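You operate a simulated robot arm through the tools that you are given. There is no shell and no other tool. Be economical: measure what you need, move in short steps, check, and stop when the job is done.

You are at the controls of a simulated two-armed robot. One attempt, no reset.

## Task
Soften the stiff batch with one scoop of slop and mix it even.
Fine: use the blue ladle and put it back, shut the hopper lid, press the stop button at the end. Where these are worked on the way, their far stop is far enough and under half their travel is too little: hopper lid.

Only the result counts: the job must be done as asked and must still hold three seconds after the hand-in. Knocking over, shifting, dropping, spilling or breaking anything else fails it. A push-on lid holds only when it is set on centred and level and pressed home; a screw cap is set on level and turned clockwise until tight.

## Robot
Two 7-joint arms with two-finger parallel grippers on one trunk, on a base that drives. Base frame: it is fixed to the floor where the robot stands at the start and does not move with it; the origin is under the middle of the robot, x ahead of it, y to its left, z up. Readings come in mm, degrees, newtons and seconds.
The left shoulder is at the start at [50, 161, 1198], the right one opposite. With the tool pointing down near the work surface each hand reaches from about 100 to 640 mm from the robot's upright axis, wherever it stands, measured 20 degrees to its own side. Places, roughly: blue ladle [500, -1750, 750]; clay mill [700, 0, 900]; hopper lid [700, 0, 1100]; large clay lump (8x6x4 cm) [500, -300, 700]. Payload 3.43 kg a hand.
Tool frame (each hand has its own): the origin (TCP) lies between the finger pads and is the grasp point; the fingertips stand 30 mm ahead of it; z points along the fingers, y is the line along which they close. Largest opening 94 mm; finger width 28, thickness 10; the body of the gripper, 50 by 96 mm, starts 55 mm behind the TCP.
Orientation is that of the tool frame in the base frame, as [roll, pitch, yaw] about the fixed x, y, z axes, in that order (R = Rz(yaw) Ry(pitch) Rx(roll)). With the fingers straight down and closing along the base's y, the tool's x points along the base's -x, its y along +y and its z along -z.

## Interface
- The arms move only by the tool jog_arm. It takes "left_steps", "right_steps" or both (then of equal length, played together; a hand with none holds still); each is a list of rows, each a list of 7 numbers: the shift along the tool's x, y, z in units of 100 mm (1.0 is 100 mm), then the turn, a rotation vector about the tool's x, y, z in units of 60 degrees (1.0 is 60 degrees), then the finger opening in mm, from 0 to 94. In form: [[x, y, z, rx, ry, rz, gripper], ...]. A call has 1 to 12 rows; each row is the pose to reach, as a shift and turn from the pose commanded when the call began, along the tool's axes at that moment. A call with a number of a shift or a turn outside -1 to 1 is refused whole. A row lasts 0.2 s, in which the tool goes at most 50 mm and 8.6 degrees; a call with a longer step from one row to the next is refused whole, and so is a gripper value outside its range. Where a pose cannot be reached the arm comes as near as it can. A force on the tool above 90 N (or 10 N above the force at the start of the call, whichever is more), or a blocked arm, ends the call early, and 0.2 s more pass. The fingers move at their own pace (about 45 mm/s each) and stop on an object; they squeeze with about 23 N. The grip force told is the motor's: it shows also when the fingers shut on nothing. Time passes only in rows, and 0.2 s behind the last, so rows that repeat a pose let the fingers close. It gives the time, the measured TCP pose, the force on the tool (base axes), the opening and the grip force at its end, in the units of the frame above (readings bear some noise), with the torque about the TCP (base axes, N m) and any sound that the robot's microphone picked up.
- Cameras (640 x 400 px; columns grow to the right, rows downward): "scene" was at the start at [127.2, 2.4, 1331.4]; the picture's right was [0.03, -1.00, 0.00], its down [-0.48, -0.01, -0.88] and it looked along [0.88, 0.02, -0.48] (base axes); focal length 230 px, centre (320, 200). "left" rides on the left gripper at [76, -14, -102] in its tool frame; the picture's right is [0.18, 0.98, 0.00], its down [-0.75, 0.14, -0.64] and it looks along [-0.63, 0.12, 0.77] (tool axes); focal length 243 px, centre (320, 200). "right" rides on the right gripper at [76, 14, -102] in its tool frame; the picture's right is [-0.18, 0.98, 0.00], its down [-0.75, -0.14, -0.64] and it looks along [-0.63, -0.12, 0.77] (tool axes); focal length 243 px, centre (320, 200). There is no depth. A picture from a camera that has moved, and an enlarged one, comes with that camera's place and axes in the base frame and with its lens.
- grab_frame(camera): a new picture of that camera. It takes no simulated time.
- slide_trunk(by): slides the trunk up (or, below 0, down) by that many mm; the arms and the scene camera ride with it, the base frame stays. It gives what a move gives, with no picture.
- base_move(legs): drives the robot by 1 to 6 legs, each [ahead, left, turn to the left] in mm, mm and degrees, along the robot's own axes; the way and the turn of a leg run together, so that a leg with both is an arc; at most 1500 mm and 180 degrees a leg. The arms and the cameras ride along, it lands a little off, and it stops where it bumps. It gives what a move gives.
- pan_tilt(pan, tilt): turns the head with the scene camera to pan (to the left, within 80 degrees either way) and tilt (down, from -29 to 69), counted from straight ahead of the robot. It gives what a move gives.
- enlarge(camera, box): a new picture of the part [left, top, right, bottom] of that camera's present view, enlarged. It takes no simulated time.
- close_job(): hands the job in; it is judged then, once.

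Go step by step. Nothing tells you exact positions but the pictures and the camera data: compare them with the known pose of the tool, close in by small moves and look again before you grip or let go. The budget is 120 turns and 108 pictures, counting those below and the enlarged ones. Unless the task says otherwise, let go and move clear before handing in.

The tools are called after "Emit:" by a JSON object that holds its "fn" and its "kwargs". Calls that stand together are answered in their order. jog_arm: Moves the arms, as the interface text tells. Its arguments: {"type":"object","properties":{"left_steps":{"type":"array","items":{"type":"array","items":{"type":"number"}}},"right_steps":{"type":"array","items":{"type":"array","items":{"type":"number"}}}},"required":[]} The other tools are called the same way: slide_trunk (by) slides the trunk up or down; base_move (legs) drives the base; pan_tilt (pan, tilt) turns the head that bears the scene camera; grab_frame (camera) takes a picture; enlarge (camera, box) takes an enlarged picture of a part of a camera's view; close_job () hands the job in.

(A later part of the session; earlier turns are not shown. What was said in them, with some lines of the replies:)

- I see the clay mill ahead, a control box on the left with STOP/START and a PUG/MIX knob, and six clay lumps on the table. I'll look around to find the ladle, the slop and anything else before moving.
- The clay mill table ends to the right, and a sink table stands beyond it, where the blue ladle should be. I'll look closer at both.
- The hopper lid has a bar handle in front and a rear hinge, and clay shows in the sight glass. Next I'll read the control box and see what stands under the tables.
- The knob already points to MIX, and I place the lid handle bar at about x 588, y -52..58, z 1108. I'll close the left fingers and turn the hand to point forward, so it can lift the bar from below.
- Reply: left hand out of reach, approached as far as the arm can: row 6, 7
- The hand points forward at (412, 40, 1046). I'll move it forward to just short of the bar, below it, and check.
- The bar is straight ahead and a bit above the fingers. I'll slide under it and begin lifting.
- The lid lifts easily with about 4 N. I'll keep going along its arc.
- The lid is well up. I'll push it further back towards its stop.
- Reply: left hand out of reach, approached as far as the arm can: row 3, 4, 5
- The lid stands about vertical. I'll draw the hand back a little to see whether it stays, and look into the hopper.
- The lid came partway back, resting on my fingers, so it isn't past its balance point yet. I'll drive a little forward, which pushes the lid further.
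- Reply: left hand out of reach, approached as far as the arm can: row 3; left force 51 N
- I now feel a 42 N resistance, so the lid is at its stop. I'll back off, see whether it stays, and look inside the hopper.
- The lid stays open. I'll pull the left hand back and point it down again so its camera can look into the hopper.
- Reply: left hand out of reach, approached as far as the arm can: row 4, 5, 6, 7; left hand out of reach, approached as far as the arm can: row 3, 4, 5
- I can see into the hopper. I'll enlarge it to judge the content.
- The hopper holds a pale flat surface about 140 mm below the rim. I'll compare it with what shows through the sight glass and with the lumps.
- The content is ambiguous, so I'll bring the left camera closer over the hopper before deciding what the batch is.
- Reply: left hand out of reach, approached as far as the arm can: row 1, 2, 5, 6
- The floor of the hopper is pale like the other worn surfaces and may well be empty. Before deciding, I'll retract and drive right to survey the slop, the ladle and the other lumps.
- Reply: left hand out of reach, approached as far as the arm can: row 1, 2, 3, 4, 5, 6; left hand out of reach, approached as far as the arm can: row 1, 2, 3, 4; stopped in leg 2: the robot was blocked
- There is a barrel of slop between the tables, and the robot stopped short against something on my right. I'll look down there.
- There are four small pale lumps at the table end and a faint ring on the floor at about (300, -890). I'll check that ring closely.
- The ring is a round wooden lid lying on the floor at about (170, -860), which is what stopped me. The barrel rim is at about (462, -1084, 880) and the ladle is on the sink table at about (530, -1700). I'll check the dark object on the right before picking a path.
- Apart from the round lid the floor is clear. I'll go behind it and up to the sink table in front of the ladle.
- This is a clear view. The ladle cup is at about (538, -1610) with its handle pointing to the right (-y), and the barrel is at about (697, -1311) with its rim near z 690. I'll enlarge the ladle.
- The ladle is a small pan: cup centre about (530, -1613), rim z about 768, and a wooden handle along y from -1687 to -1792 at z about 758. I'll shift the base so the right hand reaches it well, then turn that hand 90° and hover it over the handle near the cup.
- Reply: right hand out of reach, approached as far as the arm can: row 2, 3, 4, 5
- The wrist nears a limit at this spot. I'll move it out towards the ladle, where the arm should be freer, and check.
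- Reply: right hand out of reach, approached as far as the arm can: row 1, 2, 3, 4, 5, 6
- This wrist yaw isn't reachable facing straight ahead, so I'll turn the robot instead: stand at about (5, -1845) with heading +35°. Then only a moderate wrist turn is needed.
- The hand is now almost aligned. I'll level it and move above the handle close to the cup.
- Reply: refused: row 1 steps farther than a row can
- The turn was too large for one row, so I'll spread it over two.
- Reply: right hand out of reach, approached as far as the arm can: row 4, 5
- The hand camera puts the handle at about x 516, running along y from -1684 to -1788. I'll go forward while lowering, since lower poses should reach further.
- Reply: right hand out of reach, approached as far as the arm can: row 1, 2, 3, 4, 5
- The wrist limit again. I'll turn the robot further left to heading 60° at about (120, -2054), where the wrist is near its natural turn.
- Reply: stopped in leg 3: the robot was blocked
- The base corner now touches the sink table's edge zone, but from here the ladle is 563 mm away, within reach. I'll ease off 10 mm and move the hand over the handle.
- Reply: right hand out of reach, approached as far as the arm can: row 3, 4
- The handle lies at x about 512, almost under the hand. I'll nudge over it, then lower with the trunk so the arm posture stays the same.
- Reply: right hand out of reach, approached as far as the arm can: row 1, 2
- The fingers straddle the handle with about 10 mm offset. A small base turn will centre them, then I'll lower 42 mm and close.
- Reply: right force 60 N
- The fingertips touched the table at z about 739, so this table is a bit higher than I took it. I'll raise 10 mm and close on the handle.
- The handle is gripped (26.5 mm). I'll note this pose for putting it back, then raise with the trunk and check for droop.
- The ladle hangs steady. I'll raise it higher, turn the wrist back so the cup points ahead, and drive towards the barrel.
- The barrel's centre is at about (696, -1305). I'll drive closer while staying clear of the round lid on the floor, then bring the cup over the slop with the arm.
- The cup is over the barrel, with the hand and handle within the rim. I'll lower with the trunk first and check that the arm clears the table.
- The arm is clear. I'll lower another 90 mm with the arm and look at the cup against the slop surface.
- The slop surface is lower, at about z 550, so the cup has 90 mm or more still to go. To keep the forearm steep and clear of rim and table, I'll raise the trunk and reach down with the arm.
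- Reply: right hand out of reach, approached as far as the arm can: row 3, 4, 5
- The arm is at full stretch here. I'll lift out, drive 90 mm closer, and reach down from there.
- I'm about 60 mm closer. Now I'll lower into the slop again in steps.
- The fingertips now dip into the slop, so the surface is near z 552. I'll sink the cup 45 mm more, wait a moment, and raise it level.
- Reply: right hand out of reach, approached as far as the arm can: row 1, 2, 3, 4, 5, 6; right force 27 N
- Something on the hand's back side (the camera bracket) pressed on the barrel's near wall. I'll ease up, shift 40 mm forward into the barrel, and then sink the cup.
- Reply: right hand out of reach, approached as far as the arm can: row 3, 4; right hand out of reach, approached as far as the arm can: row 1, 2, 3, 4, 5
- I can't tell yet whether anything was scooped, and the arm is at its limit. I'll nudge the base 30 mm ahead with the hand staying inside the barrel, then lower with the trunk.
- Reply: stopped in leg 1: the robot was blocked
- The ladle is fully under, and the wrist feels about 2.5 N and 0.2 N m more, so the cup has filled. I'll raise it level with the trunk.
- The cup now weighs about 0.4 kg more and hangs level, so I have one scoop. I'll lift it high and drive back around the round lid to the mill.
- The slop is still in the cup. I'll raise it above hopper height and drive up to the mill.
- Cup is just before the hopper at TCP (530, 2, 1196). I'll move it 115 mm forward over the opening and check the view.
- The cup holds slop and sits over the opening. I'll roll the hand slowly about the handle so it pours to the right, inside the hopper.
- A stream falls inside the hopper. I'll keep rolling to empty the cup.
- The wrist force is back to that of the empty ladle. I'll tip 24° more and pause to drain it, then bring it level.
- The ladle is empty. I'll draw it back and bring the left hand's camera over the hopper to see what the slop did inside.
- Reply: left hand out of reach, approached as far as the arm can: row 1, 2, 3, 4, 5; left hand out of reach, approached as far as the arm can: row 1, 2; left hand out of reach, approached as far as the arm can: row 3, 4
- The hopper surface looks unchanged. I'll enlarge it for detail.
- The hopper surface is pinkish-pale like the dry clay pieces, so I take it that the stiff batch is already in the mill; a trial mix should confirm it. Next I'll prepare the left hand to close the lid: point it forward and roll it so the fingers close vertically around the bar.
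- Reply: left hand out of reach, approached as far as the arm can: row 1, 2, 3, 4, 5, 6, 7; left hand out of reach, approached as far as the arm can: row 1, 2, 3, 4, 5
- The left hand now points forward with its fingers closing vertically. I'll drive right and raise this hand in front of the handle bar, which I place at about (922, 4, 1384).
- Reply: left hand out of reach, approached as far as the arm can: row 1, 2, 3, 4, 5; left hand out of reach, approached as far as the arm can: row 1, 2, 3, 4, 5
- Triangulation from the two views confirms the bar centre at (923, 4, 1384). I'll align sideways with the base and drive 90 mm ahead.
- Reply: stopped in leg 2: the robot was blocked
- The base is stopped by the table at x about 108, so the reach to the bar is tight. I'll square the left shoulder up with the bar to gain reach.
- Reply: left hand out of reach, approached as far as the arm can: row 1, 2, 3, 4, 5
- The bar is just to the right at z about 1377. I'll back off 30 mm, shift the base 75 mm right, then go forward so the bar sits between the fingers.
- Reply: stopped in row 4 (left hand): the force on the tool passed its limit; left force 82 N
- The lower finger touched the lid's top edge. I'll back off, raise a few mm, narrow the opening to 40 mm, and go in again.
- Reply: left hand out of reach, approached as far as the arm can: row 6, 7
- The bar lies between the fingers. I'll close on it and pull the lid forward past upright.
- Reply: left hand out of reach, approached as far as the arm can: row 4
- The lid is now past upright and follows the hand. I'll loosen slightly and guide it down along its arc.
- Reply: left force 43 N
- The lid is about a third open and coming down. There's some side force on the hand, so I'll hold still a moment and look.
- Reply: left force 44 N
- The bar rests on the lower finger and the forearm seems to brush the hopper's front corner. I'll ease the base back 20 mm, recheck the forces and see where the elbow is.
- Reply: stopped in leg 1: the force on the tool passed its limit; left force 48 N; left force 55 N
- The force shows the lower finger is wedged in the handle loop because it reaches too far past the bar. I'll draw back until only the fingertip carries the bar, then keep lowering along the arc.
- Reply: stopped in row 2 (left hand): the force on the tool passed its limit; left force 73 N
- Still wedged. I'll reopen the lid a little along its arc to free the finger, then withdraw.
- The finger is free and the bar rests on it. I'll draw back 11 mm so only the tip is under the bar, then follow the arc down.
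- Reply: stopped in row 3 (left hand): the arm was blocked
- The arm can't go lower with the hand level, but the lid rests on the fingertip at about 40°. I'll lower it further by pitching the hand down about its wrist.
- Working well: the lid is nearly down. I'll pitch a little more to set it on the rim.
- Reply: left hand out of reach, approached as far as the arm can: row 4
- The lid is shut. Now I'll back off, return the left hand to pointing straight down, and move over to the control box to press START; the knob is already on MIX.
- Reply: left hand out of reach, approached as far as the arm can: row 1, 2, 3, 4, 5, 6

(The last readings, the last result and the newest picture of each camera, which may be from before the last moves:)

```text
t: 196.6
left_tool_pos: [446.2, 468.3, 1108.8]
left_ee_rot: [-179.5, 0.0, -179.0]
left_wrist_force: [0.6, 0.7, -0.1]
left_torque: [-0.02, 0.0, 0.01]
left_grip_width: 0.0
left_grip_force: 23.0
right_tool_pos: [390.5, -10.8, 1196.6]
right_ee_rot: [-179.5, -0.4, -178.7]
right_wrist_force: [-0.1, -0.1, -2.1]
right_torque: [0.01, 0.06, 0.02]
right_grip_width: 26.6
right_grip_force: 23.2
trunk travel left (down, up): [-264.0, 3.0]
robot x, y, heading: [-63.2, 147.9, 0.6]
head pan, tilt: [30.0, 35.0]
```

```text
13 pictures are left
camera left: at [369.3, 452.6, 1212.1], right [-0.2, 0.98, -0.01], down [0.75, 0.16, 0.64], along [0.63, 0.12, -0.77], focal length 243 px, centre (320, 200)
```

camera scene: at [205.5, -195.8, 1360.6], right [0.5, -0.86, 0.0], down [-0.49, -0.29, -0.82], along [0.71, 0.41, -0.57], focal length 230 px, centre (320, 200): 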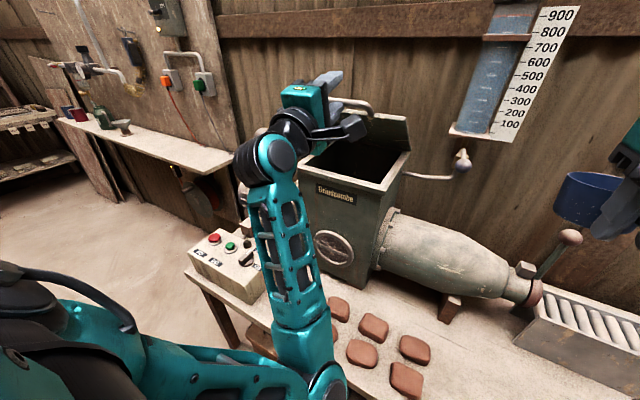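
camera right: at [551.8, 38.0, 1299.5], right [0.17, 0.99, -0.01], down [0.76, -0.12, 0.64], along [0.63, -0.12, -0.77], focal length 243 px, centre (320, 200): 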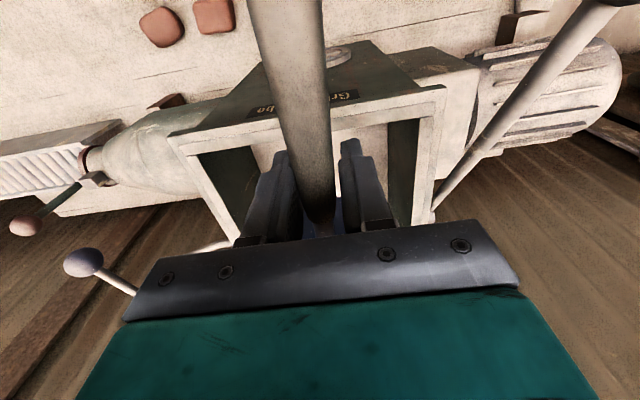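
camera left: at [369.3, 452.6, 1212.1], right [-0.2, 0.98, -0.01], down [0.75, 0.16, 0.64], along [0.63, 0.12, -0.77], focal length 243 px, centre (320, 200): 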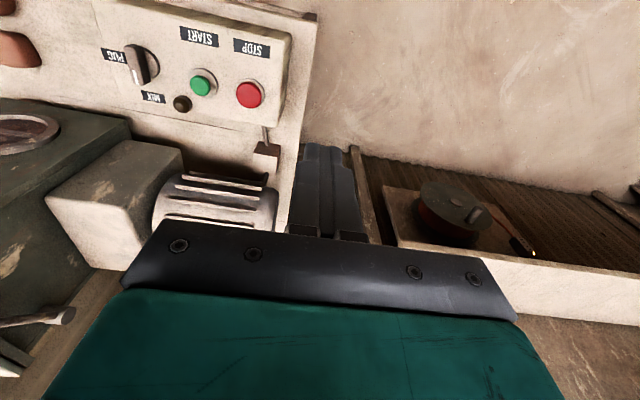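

I see the buttons well: START at about (498, 299, 838) and STOP at about (500, 364, 830). I'll check the knob once and move the closed left fingers above START.

Emit:
{"fn": "enlarge", "kwargs": {"camera": "left", "box": [90, 20, 290, 145]}}

Emit:
{"fn": "jog_arm", "kwargs": {"left_steps": [[-0.1, -0.25, 0.2, 0, 0, 0, 0], [-0.25, -0.5, 0.4, 0, 0, 0, 0], [-0.4, -0.75, 0.6, 0, 0, 0, 0], [-0.52, -1.0, 0.8, 0, 0, 0, 0], [-0.52, -1.0, 1.0, 0, 0, 0, 0]]}}

Emit:
{"fn": "jog_arm", "kwargs": {"left_steps": [[0, -0.25, 0.2, 0, 0, 0, 0], [0, -0.5, 0.4, 0, 0, 0, 0], [0, -0.69, 0.6, 0, 0, 0, 0], [0, -0.69, 0.9, 0, 0, 0, 0], [0, -0.69, 0.9, 0, 0, 0, 0]]}}

Emit:
{"fn": "grab_frame", "kwargs": {"camera": "scene"}}

```text
3.20 times, centred on (190, 82) of left
camera zoom: at [369.3, 452.6, 1212.1], right [-0.2, 0.98, -0.01], down [0.75, 0.16, 0.64], along [0.63, 0.12, -0.77], focal length 776 px, centre (736, 576)
```

zoom: 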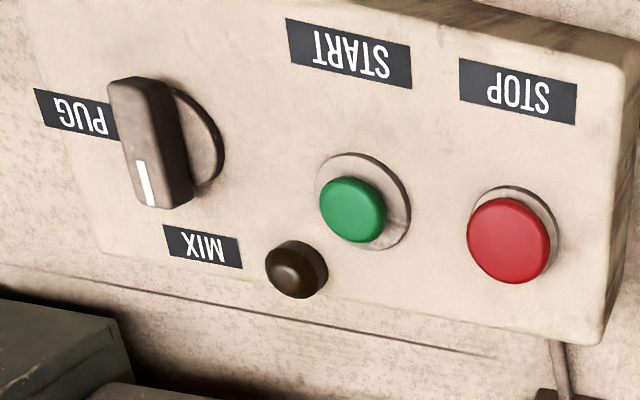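

```text
t: 197.8
left_tool_pos: [500.3, 368.9, 1011.1]
left_ee_rot: [-179.5, 0.0, -178.9]
left_wrist_force: [0.6, 1.0, -0.1]
left_torque: [0.02, 0.02, 0.0]
left_grip_width: 0.2
left_grip_force: 23.6
left hand out of reach, approached as far as the arm can: row 1, 2
right_tool_pos: [390.6, -11.3, 1197.3]
right_ee_rot: [-179.6, -0.3, -178.7]
right_wrist_force: [-0.2, -0.1, -1.8]
right_torque: [0.0, 0.1, 0.02]
right_grip_width: 26.5
right_grip_force: 22.7
trunk travel left (down, up): [-264.0, 3.0]
robot x, y, heading: [-65.3, 146.0, 0.5]
head pan, tilt: [30.0, 35.0]
```

```text
t: 199.0
left_tool_pos: [502.2, 300.0, 921.8]
left_ee_rot: [-179.5, 0.1, -178.9]
left_wrist_force: [0.0, 0.3, -0.2]
left_torque: [-0.01, -0.01, -0.01]
left_grip_width: 0.0
left_grip_force: 22.9
right_tool_pos: [389.6, -10.2, 1196.1]
right_ee_rot: [-179.5, -0.3, -178.7]
right_wrist_force: [-0.1, 0.1, -1.2]
right_torque: [-0.04, 0.07, 0.0]
right_grip_width: 26.5
right_grip_force: 22.8
trunk travel left (down, up): [-264.0, 3.0]
robot x, y, heading: [-65.1, 149.5, 0.8]
head pan, tilt: [30.0, 35.0]
```

```text
11 pictures are left
camera scene: at [45.1, 192.2, 1360.3], right [0.51, -0.86, 0.0], down [-0.49, -0.29, -0.82], along [0.71, 0.42, -0.57], focal length 230 px, centre (320, 200)
```

scene: 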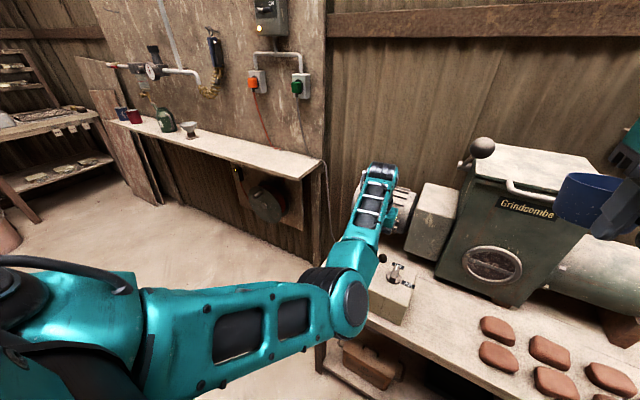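

The knob's white mark points to MIX. The closed fingertips are above START, so I'll press down in small steps.

Emit:
{"fn": "jog_arm", "kwargs": {"left_steps": [[0.04, 0, 0.15, 0, 0, 0, 0], [0.04, 0, 0.3, 0, 0, 0, 0], [0.04, 0, 0.42, 0, 0, 0, 0], [0.04, 0, 0.48, 0, 0, 0, 0], [0.04, 0, 0.53, 0, 0, 0, 0], [0.04, 0, 0.57, 0, 0, 0, 0], [0.04, 0, 0.61, 0, 0, 0, 0]]}}

```text
t: 200.6
left_tool_pos: [497.9, 298.0, 863.3]
left_ee_rot: [-179.6, 0.3, -178.9]
left_wrist_force: [-5.3, 0.6, 14.9]
left_torque: [0.04, 0.09, 0.07]
left_grip_width: 0.0
left_grip_force: 23.2
right_tool_pos: [389.2, -11.7, 1197.6]
right_ee_rot: [-179.6, -0.2, -178.7]
right_wrist_force: [-0.2, -0.1, -1.8]
right_torque: [-0.05, 0.06, -0.01]
right_grip_width: 26.4
right_grip_force: 23.1
trunk travel left (down, up): [-264.0, 3.0]
robot x, y, heading: [-71.7, 146.0, 0.8]
head pan, tilt: [30.0, 35.0]
heard: click
```

I heard a click. I'll lift off and check whether the mill is running.

Emit:
{"fn": "jog_arm", "kwargs": {"left_steps": [[0, 0, -0.2, 0, 0, 0, 0], [0, 0, -0.5, 0, 0, 0, 0], [0.1, 0.2, -0.8, 0, 0, 0, 0], [0.3, 0.4, -1.0, 0, 0, 0, 0], [0.3, 0.5, -1.0, 0, 0, 0, 0]]}}

Emit:
{"fn": "enlarge", "kwargs": {"camera": "scene", "box": [340, 120, 640, 340]}}

```text
t: 201.8
left_tool_pos: [465.6, 349.2, 959.9]
left_ee_rot: [-179.5, 0.1, -178.9]
left_wrist_force: [-0.1, -0.4, -0.3]
left_torque: [0.03, 0.0, -0.01]
left_grip_width: 0.1
left_grip_force: 22.8
right_tool_pos: [390.6, -9.2, 1197.3]
right_ee_rot: [-179.5, -0.4, -178.7]
right_wrist_force: [1.2, 0.9, -0.4]
right_torque: [0.0, 0.09, -0.02]
right_grip_width: 26.8
right_grip_force: 23.2
trunk travel left (down, up): [-264.0, 3.0]
robot x, y, heading: [-69.2, 148.7, 0.5]
head pan, tilt: [30.0, 35.0]
```

```text
1.82 times, centred on (490, 230) of scene
camera zoom: at [45.4, 192.9, 1360.2], right [0.51, -0.86, 0.0], down [-0.49, -0.29, -0.82], along [0.7, 0.42, -0.57], focal length 417 px, centre (11, 146)
```

zoom: 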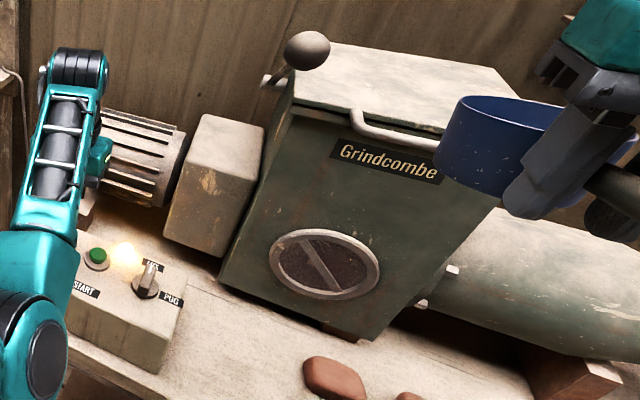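

The lamp is lit and the paddle behind the sight glass has turned, so the mill is mixing. While it runs I'll take the ladle back, first driving to the sink table and lowering the hand.

Emit:
{"fn": "base_move", "kwargs": {"legs": [[-316, 0, 0], [0, -1000, 0], [0, -950, 0], [350, 0, 0], [0, 0, 58.5]]}}

Emit:
{"fn": "jog_arm", "kwargs": {"right_steps": [[0, 0, 0.2, 0, 0, 0, 0], [0, 0, 0.4, 0, 0, 0, 0], [0, 0, 0.6, 0, 0, 0, 0], [0, 0, 0.8, 0, 0, 0, 0], [0, 0, 1.0, 0, 0, 0, 0]]}}

Emit:
{"fn": "jog_arm", "kwargs": {"right_steps": [[0, 0, 0.2, 0, 0, -0.12, 0], [0, 0, 0.4, 0, 0, -0.24, 0], [0, 0, 0.6, 0, 0, -0.36, 0], [0, 0, 0.8, 0, 0, -0.48, 0], [0, 0, 1.0, 0, 0, -0.52, 0]]}}

```text
t: 217.6
left_tool_pos: [73.6, -1225.6, 960.1]
left_ee_rot: [-179.5, 0.1, -120.3]
left_wrist_force: [-0.4, 0.0, 0.0]
left_torque: [-0.01, -0.03, 0.03]
left_grip_width: 0.0
left_grip_force: 23.4
right_tool_pos: [339.5, -1476.9, 1195.6]
right_ee_rot: [-179.7, -0.3, -120.2]
right_wrist_force: [0.2, -0.5, -1.0]
right_torque: [-0.06, 0.01, -0.02]
right_grip_width: 26.3
right_grip_force: 23.1
trunk travel left (down, up): [-264.0, 3.0]
robot x, y, heading: [-34.7, -1782.1, 59.1]
head pan, tilt: [30.0, 35.0]
```

```text
t: 218.8
left_tool_pos: [73.4, -1225.7, 960.8]
left_ee_rot: [-179.4, 0.0, -120.3]
left_wrist_force: [0.3, 0.2, 0.7]
left_torque: [-0.01, 0.01, 0.03]
left_grip_width: 0.0
left_grip_force: 23.3
right_tool_pos: [341.2, -1478.6, 1097.3]
right_ee_rot: [-179.7, -0.4, -120.0]
right_wrist_force: [-0.4, 0.1, -1.9]
right_torque: [-0.08, 0.07, 0.02]
right_grip_width: 26.2
right_grip_force: 23.1
trunk travel left (down, up): [-264.0, 3.0]
robot x, y, heading: [-34.1, -1784.4, 59.5]
head pan, tilt: [30.0, 35.0]
```

```text
t: 220.0
left_tool_pos: [73.7, -1224.5, 960.5]
left_ee_rot: [-179.5, 0.0, -120.3]
left_wrist_force: [-0.4, -0.2, -0.7]
left_torque: [-0.01, 0.03, 0.0]
left_grip_width: 0.1
left_grip_force: 22.2
right_tool_pos: [342.2, -1479.3, 994.2]
right_ee_rot: [-179.8, -0.5, -88.8]
right_wrist_force: [0.3, 0.7, -0.4]
right_torque: [-0.11, -0.02, 0.01]
right_grip_width: 26.8
right_grip_force: 22.9
trunk travel left (down, up): [-264.0, 3.0]
robot x, y, heading: [-32.5, -1783.4, 59.2]
head pan, tilt: [30.0, 35.0]
```

Now I'll shift the base to the earlier spot and bring the ladle over its old place.

Emit:
{"fn": "base_move", "kwargs": {"legs": [[-131, -129, 0]]}}

Emit:
{"fn": "jog_arm", "kwargs": {"right_steps": [[0.1, -0.2, 0.1, 0, 0, 0, 0], [0.2, -0.4, 0.2, 0, 0, 0, 0], [0.3, -0.6, 0.3, 0, 0, 0, 0], [0.4, -0.8, 0.45, 0, 0, 0, 0], [0.45, -1.0, 0.6, 0, 0, 0, 0], [0.45, -1.0, 0.63, 0, 0, 0, 0]]}}

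```text
t: 221.5
left_tool_pos: [118.7, -1404.7, 961.5]
left_ee_rot: [-179.5, 0.1, -120.3]
left_wrist_force: [-0.9, -0.5, -0.4]
left_torque: [0.04, 0.0, 0.0]
left_grip_width: 0.1
left_grip_force: 23.0
right_tool_pos: [389.1, -1656.4, 995.9]
right_ee_rot: [-179.8, -0.4, -88.9]
right_wrist_force: [0.7, -0.2, -0.9]
right_torque: [-0.08, -0.01, 0.0]
right_grip_width: 26.7
right_grip_force: 22.5
trunk travel left (down, up): [-264.0, 3.0]
robot x, y, heading: [14.7, -1965.3, 59.5]
head pan, tilt: [30.0, 35.0]
```

```text
t: 222.9
left_tool_pos: [117.8, -1404.1, 960.5]
left_ee_rot: [-179.5, 0.0, -120.3]
left_wrist_force: [0.0, 0.0, 0.6]
left_torque: [0.0, -0.01, 0.01]
left_grip_width: 0.0
left_grip_force: 23.0
right_tool_pos: [489.1, -1699.8, 932.4]
right_ee_rot: [-179.7, -0.4, -88.9]
right_wrist_force: [-0.5, 0.2, -2.0]
right_torque: [-0.11, -0.02, -0.01]
right_grip_width: 26.3
right_grip_force: 23.4
trunk travel left (down, up): [-264.0, 3.0]
robot x, y, heading: [13.7, -1959.4, 59.2]
head pan, tilt: [30.0, 35.0]
```

Another 21 mm forward, then I'll lower most of the way with the trunk and look.

Emit:
{"fn": "jog_arm", "kwargs": {"right_steps": [[0.01, -0.1, 0, 0, 0, 0, 0], [0.02, -0.21, 0, 0, 0, 0, 0], [0.02, -0.21, 0, 0, 0, 0, 0]]}}

Emit:
{"fn": "slide_trunk", "kwargs": {"by": -135}}

Emit:
{"fn": "pan_tilt", "kwargs": {"pan": -30, "tilt": 40}}

Emit:
{"fn": "enlarge", "kwargs": {"camera": "scene", "box": [220, 120, 420, 245]}}

```text
t: 223.7
left_tool_pos: [118.9, -1403.2, 960.4]
left_ee_rot: [-179.4, -0.1, -120.4]
left_wrist_force: [-1.0, -0.2, 0.3]
left_torque: [-0.01, 0.0, 0.0]
left_grip_width: 0.0
left_grip_force: 22.5
right_tool_pos: [501.3, -1698.8, 933.0]
right_ee_rot: [-179.9, -0.5, -88.1]
right_wrist_force: [0.4, -0.5, -1.5]
right_torque: [-0.08, 0.01, 0.03]
right_grip_width: 26.4
right_grip_force: 22.8
right hand out of reach, approached as far as the arm can: row 2
trunk travel left (down, up): [-264.0, 3.0]
robot x, y, heading: [12.6, -1962.4, 59.3]
head pan, tilt: [30.0, 35.0]
```

```text
t: 225.4
left_tool_pos: [118.9, -1402.5, 825.7]
left_ee_rot: [-179.5, 0.0, -120.2]
left_wrist_force: [0.2, -0.1, 0.1]
left_torque: [-0.01, -0.01, 0.02]
left_grip_width: 0.0
left_grip_force: 23.2
right_tool_pos: [500.6, -1698.9, 798.9]
right_ee_rot: [-179.9, -0.2, -88.1]
right_wrist_force: [0.2, 1.1, 2.6]
right_torque: [0.48, 0.02, -0.05]
right_grip_width: 26.5
right_grip_force: 22.6
trunk travel left (down, up): [-129.0, 138.0]
robot x, y, heading: [15.9, -1962.9, 59.3]
head pan, tilt: [30.0, 35.0]
```

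```text
t: 226.7
left_tool_pos: [118.6, -1403.7, 825.3]
left_ee_rot: [-179.5, 0.1, -120.2]
left_wrist_force: [0.5, -0.7, 0.2]
left_torque: [0.0, 0.0, -0.02]
left_grip_width: 0.0
left_grip_force: 23.3
right_tool_pos: [501.0, -1698.1, 796.6]
right_ee_rot: [-179.8, -0.5, -88.0]
right_wrist_force: [0.2, 1.2, 2.0]
right_torque: [0.53, 0.02, 0.0]
right_grip_width: 26.7
right_grip_force: 22.7
trunk travel left (down, up): [-129.0, 138.0]
robot x, y, heading: [14.9, -1967.3, 59.1]
head pan, tilt: [-30.0, 40.0]
```

```text
3.20 times, centred on (320, 182) of scene
camera zoom: at [103.4, -1886.9, 1217.8], right [0.49, -0.87, 0.0], down [-0.56, -0.31, -0.77], along [0.67, 0.37, -0.64], focal length 734 px, centre (320, 256)
```

zoom: 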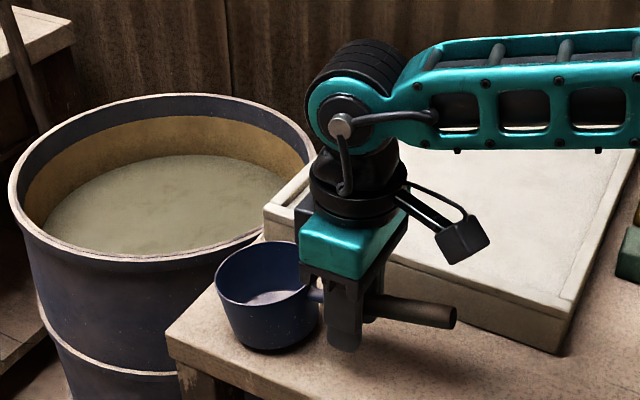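

The cup touches the table a bit early, so the ladle has drooped about 9° in the grip. I'll tilt the hand to level the cup, then lower the rest.

Emit:
{"fn": "jog_arm", "kwargs": {"right_steps": [[0, 0, -0.05, 0, -0.08, 0, 0], [0, 0, -0.05, 0, -0.158, 0, 0], [0, 0, -0.05, 0, -0.158, 0, 0]]}}

Emit:
{"fn": "enlarge", "kwargs": {"camera": "scene", "box": [220, 120, 420, 245]}}

```text
t: 227.5
left_tool_pos: [118.3, -1403.3, 824.9]
left_ee_rot: [-179.4, 0.0, -120.3]
left_wrist_force: [-0.3, -0.5, -0.6]
left_torque: [0.01, -0.03, -0.03]
left_grip_width: 0.1
left_grip_force: 23.3
right_tool_pos: [501.3, -1698.7, 802.5]
right_ee_rot: [-179.9, 9.0, -88.1]
right_wrist_force: [0.6, 0.0, -1.2]
right_torque: [-0.05, 0.03, -0.03]
right_grip_width: 26.3
right_grip_force: 23.2
trunk travel left (down, up): [-129.0, 138.0]
robot x, y, heading: [12.7, -1962.8, 59.1]
head pan, tilt: [-30.0, 40.0]
```

```text
3.20 times, centred on (320, 182) of scene
camera zoom: at [103.8, -1886.8, 1217.7], right [0.49, -0.87, 0.0], down [-0.56, -0.31, -0.77], along [0.67, 0.37, -0.64], focal length 734 px, centre (320, 256)
```

zoom: 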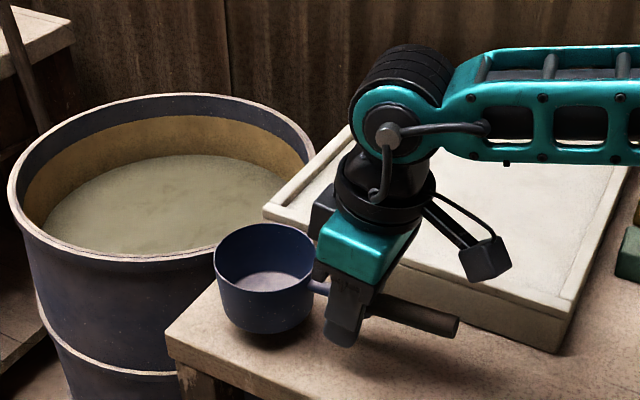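

The cup looks level. I'll lower it gently to the table, watching the force.

Emit:
{"fn": "slide_trunk", "kwargs": {"by": -18}}

Emit:
{"fn": "slide_trunk", "kwargs": {"by": -5}}

Emit:
{"fn": "slide_trunk", "kwargs": {"by": -3}}

```text
t: 228.1
left_tool_pos: [117.0, -1402.8, 806.5]
left_ee_rot: [-179.4, 0.1, -120.3]
left_wrist_force: [-0.2, -1.0, 0.1]
left_torque: [0.01, 0.0, 0.01]
left_grip_width: 0.0
left_grip_force: 23.1
right_tool_pos: [501.3, -1698.3, 784.3]
right_ee_rot: [-179.9, 9.1, -88.0]
right_wrist_force: [0.6, 0.7, -0.6]
right_torque: [-0.1, -0.03, -0.02]
right_grip_width: 26.3
right_grip_force: 23.3
trunk travel left (down, up): [-111.0, 156.0]
robot x, y, heading: [12.8, -1965.8, 59.2]
head pan, tilt: [-30.0, 40.0]
```

```text
t: 228.7
left_tool_pos: [118.6, -1403.3, 802.6]
left_ee_rot: [-179.5, 0.1, -120.4]
left_wrist_force: [-0.3, -0.2, 0.4]
left_torque: [0.0, 0.02, 0.0]
left_grip_width: 0.0
left_grip_force: 22.9
right_tool_pos: [500.8, -1698.5, 780.7]
right_ee_rot: [-179.8, 9.1, -88.1]
right_wrist_force: [0.3, 0.4, 1.0]
right_torque: [0.07, 0.02, -0.07]
right_grip_width: 26.4
right_grip_force: 22.8
trunk travel left (down, up): [-106.0, 161.0]
robot x, y, heading: [10.2, -1960.0, 59.2]
head pan, tilt: [-30.0, 40.0]
```

```text
t: 229.2
left_tool_pos: [118.9, -1404.6, 800.1]
left_ee_rot: [-179.5, 0.1, -120.3]
left_wrist_force: [-0.2, 0.3, -0.2]
left_torque: [0.02, 0.01, -0.05]
left_grip_width: 0.0
left_grip_force: 23.2
right_tool_pos: [500.5, -1699.1, 779.1]
right_ee_rot: [-179.7, 9.2, -88.2]
right_wrist_force: [2.1, -3.2, 10.8]
right_torque: [0.43, 0.04, -0.05]
right_grip_width: 26.7
right_grip_force: 23.8
trunk travel left (down, up): [-103.0, 164.0]
robot x, y, heading: [11.5, -1962.9, 59.3]
head pan, tilt: [-30.0, 40.0]
```

The cup is down on the table at about the original height. I'll open the fingers and lift straight up with the trunk.

Emit:
{"fn": "jog_arm", "kwargs": {"right_steps": [[0, 0, 0, 0, 0, 0, 35], [0, 0, 0, 0, 0, 0, 50], [0, 0, 0, 0, 0, 0, 60], [0, 0, 0, 0, 0, 0, 60], [0, 0, 0, 0, 0, 0, 60]]}}

Emit:
{"fn": "slide_trunk", "kwargs": {"by": 100}}

Emit:
{"fn": "enlarge", "kwargs": {"camera": "scene", "box": [220, 150, 420, 275]}}

```text
t: 230.4
left_tool_pos: [119.3, -1404.9, 798.6]
left_ee_rot: [-179.4, 0.0, -120.3]
left_wrist_force: [0.2, -0.1, -0.4]
left_torque: [0.0, -0.01, 0.01]
left_grip_width: 0.1
left_grip_force: 23.1
right_tool_pos: [500.2, -1698.7, 776.4]
right_ee_rot: [-179.9, 9.1, -88.1]
right_wrist_force: [0.9, -0.3, 0.5]
right_torque: [0.04, 0.03, -0.02]
right_grip_width: 60.1
right_grip_force: 0.0
trunk travel left (down, up): [-103.0, 164.0]
robot x, y, heading: [12.8, -1962.1, 59.3]
head pan, tilt: [-30.0, 40.0]
```

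```text
t: 231.7
left_tool_pos: [117.9, -1402.4, 900.0]
left_ee_rot: [-179.5, -0.1, -120.3]
left_wrist_force: [-0.5, -0.5, 0.5]
left_torque: [-0.02, 0.01, -0.03]
left_grip_width: 0.0
left_grip_force: 23.4
right_tool_pos: [501.5, -1697.8, 876.3]
right_ee_rot: [-179.9, 9.0, -88.2]
right_wrist_force: [-0.1, 0.2, 0.6]
right_torque: [0.07, -0.03, -0.03]
right_grip_width: 60.2
right_grip_force: 0.0
trunk travel left (down, up): [-203.0, 64.0]
robot x, y, heading: [11.0, -1965.7, 59.1]
head pan, tilt: [-30.0, 40.0]
```

```text
3.20 times, centred on (320, 212) of scene
camera zoom: at [103.8, -1886.8, 1291.7], right [0.49, -0.87, 0.0], down [-0.56, -0.31, -0.77], along [0.67, 0.37, -0.64], focal length 734 px, centre (320, 160)
```

zoom: 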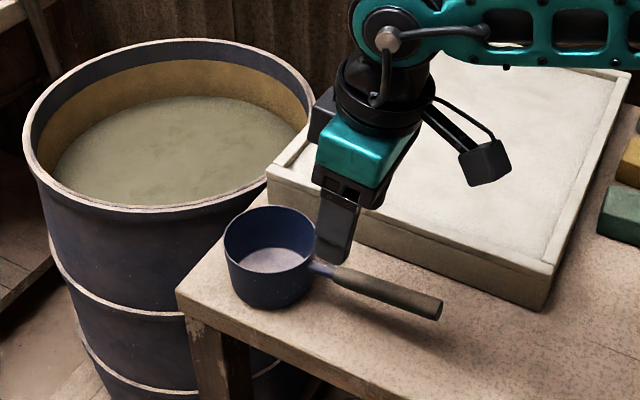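

The ladle stands back in its place. Now I'll return to the mill to check the mix.

Emit:
{"fn": "slide_trunk", "kwargs": {"by": 60}}

Emit:
{"fn": "base_move", "kwargs": {"legs": [[131, 129, 0], [0, 0, -59], [-350, 0, 0], [0, 1000, 0], [0, 950, 0], [316, 0, 0]]}}

Emit:
{"fn": "pan_tilt", "kwargs": {"pan": -5, "tilt": 35}}

Emit:
{"fn": "enlarge", "kwargs": {"camera": "scene", "box": [200, 120, 440, 320]}}

```text
t: 232.7
left_tool_pos: [118.5, -1403.0, 958.4]
left_ee_rot: [-179.5, 0.0, -120.4]
left_wrist_force: [0.4, -0.3, 0.0]
left_torque: [0.02, 0.01, 0.03]
left_grip_width: 0.2
left_grip_force: 23.3
right_tool_pos: [501.1, -1697.6, 937.1]
right_ee_rot: [-179.9, 9.1, -88.1]
right_wrist_force: [0.4, 0.5, 0.5]
right_torque: [0.0, -0.02, 0.01]
right_grip_width: 59.9
right_grip_force: 0.0
trunk travel left (down, up): [-263.0, 4.0]
robot x, y, heading: [11.4, -1956.6, 59.1]
head pan, tilt: [-30.0, 40.0]
```

```text
t: 249.7
left_tool_pos: [455.3, 340.4, 959.3]
left_ee_rot: [-179.4, -0.1, -179.7]
left_wrist_force: [0.2, 0.5, 0.3]
left_torque: [0.0, 0.04, -0.03]
left_grip_width: 0.2
left_grip_force: 22.4
right_tool_pos: [395.7, -137.0, 936.8]
right_ee_rot: [-179.9, 9.0, -147.5]
right_wrist_force: [0.6, -0.7, 0.0]
right_torque: [-0.01, 0.01, 0.02]
right_grip_width: 60.0
right_grip_force: 0.1
trunk travel left (down, up): [-263.0, 4.0]
robot x, y, heading: [-77.8, 148.7, -0.2]
head pan, tilt: [-30.0, 40.0]
```

```text
t: 250.6
left_tool_pos: [454.5, 340.9, 959.1]
left_ee_rot: [-179.6, 0.0, -179.7]
left_wrist_force: [-0.2, 0.0, 0.0]
left_torque: [0.0, 0.01, 0.01]
left_grip_width: 0.0
left_grip_force: 23.5
right_tool_pos: [395.1, -138.5, 937.0]
right_ee_rot: [-180.0, 9.0, -147.5]
right_wrist_force: [-0.1, 1.2, 0.1]
right_torque: [0.01, -0.01, -0.01]
right_grip_width: 60.1
right_grip_force: 0.1
trunk travel left (down, up): [-263.0, 4.0]
robot x, y, heading: [-81.7, 146.4, -0.2]
head pan, tilt: [-5.0, 35.0]
```

```text
2.00 times, centred on (320, 220) of scene
camera zoom: at [44.3, 139.2, 1359.3], right [-0.09, -1.0, 0.0], down [-0.57, 0.05, -0.82], along [0.82, -0.07, -0.57], focal length 459 px, centre (320, 160)
```

zoom: 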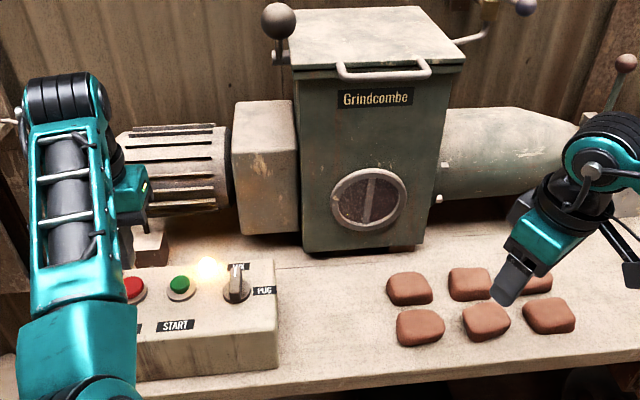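

The mill is still running after about 50 s. I'll take one close look through the sight glass.

Emit:
{"fn": "enlarge", "kwargs": {"camera": "scene", "box": [315, 190, 375, 240]}}

```text
8.00 times, centred on (345, 215) of scene
camera zoom: at [44.3, 139.2, 1359.3], right [-0.09, -1.0, 0.0], down [-0.57, 0.05, -0.82], along [0.82, -0.07, -0.57], focal length 1836 px, centre (120, 80)
```

zoom: 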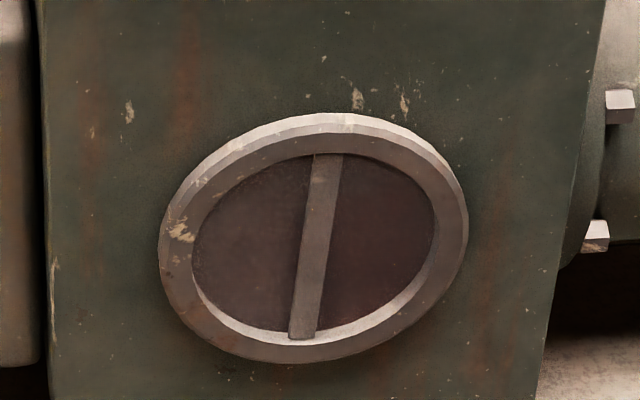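

The content is an even brown all over behind the paddle, so the mix is even. Now I'll press STOP at about (498, 363).

Emit:
{"fn": "jog_arm", "kwargs": {"left_steps": [[-0.2, 0.1, 0, 0, 0, 0, 0], [-0.43, 0.22, 0.2, 0, 0, 0, 0], [-0.43, 0.22, 0.4, 0, 0, 0, 0], [-0.43, 0.22, 0.55, 0, 0, 0, 0], [-0.43, 0.22, 0.55, 0, 0, 0, 0]]}}

Emit:
{"fn": "enlarge", "kwargs": {"camera": "scene", "box": [150, 150, 350, 325]}}

```text
t: 251.8
left_tool_pos: [497.0, 363.2, 904.6]
left_ee_rot: [-179.6, 0.1, -179.8]
left_wrist_force: [0.2, -0.3, -0.2]
left_torque: [-0.03, -0.02, -0.03]
left_grip_width: 0.2
left_grip_force: 22.8
right_tool_pos: [395.6, -138.9, 937.3]
right_ee_rot: [-179.8, 8.9, -147.5]
right_wrist_force: [0.1, -0.3, 0.5]
right_torque: [-0.02, 0.0, 0.0]
right_grip_width: 60.2
right_grip_force: 0.1
trunk travel left (down, up): [-263.0, 4.0]
robot x, y, heading: [-80.2, 148.6, -0.4]
head pan, tilt: [-5.0, 35.0]
```

```text
2.29 times, centred on (250, 238) of scene
camera zoom: at [44.3, 139.2, 1359.3], right [-0.09, -1.0, 0.0], down [-0.57, 0.05, -0.82], along [0.82, -0.07, -0.57], focal length 524 px, centre (480, 114)
```

zoom: 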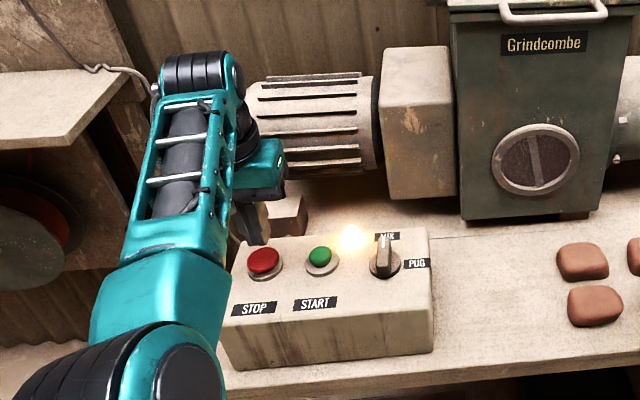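

STOP is at about (496, 368). I'll press it with a 5 mm correction to the left.

Emit:
{"fn": "jog_arm", "kwargs": {"left_steps": [[0, 0.05, 0.12, 0, 0, 0, 0], [0, 0.05, 0.24, 0, 0, 0, 0], [0, 0.05, 0.3, 0, 0, 0, 0], [0, 0.05, 0.35, 0, 0, 0, 0], [0, 0.05, 0.4, 0, 0, 0, 0], [0, 0.05, 0.44, 0, 0, 0, 0]]}}

```text
t: 253.2
left_tool_pos: [498.9, 367.2, 863.0]
left_ee_rot: [-179.6, 0.4, -179.5]
left_wrist_force: [-4.2, 2.1, 14.7]
left_torque: [0.06, 0.1, -0.09]
left_grip_width: 0.0
left_grip_force: 23.2
right_tool_pos: [395.7, -138.2, 937.0]
right_ee_rot: [-179.9, 9.2, -147.6]
right_wrist_force: [0.5, 0.7, 0.1]
right_torque: [-0.02, -0.03, 0.01]
right_grip_width: 60.1
right_grip_force: 0.1
trunk travel left (down, up): [-263.0, 4.0]
robot x, y, heading: [-82.8, 147.0, -0.3]
head pan, tilt: [-5.0, 35.0]
heard: click
```

It clicked. I'll lift clear and confirm the lamp is out and the lid shut.

Emit:
{"fn": "jog_arm", "kwargs": {"left_steps": [[0, 0, -0.2, 0, 0, 0, 0], [0, 0, -0.5, 0, 0, 0, 0], [0.2, 0, -0.8, 0, 0, 0, 0], [0.4, 0, -1.0, 0, 0, 0, 0]]}}

Emit:
{"fn": "grab_frame", "kwargs": {"camera": "scene"}}

```text
t: 254.2
left_tool_pos: [459.6, 365.1, 963.2]
left_ee_rot: [-179.6, 0.0, -179.7]
left_wrist_force: [0.5, -0.2, 0.5]
left_torque: [-0.01, 0.02, -0.04]
left_grip_width: 0.0
left_grip_force: 23.3
right_tool_pos: [395.9, -140.3, 936.7]
right_ee_rot: [180.0, 9.1, -147.5]
right_wrist_force: [0.0, 0.0, 0.1]
right_torque: [0.05, 0.0, -0.02]
right_grip_width: 60.0
right_grip_force: 0.0
trunk travel left (down, up): [-263.0, 4.0]
robot x, y, heading: [-80.5, 150.5, 0.0]
head pan, tilt: [-5.0, 35.0]
```

```text
3 pictures are left
camera scene: at [44.0, 137.9, 1359.3], right [-0.09, -1.0, 0.0], down [-0.57, 0.05, -0.82], along [0.82, -0.07, -0.57], focal length 230 px, centre (320, 200)
```

scene: 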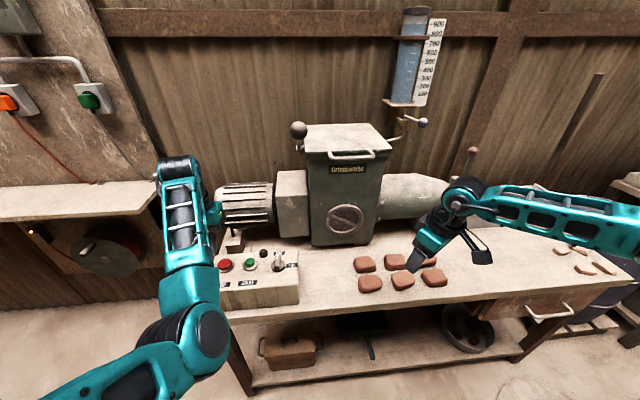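

The lamp is out, the lid is shut, the ladle is back in its place and both hands are clear, so I'm handing in.

Emit:
{"fn": "close_job", "kwargs": {}}

```text
The job is handed in.
```

I handed the job in with one scoop of slop poured into the hopper and mixed for about 50 seconds. I'm not certain the stiff batch was already in the mill.

- **Batch:** I took the pale surface inside the hopper to be the stiff batch. I left the six brown lumps on the table alone. If those lumps were the batch, they were never loaded and the job is wrong.
- **Mixing:** The knob was already on MIX. After the run, the sight glass showed an even brown. I didn't reopen the lid to check from above.
- **Ladle:** The blue ladle is back upright on the sink table, about 10 mm from where it stood.
- **Lid and stop:** The hopper lid is shut. STOP clicked and the running lamp went out.
- **Bumps:** The base stopped against something four times: once by the round wooden lid on the floor, the others near the table edges and the barrel. The hand also pressed against the inside of the barrel once (about 25 N). I saw nothing moved or spilled, but I did not recheck the round lid's place.
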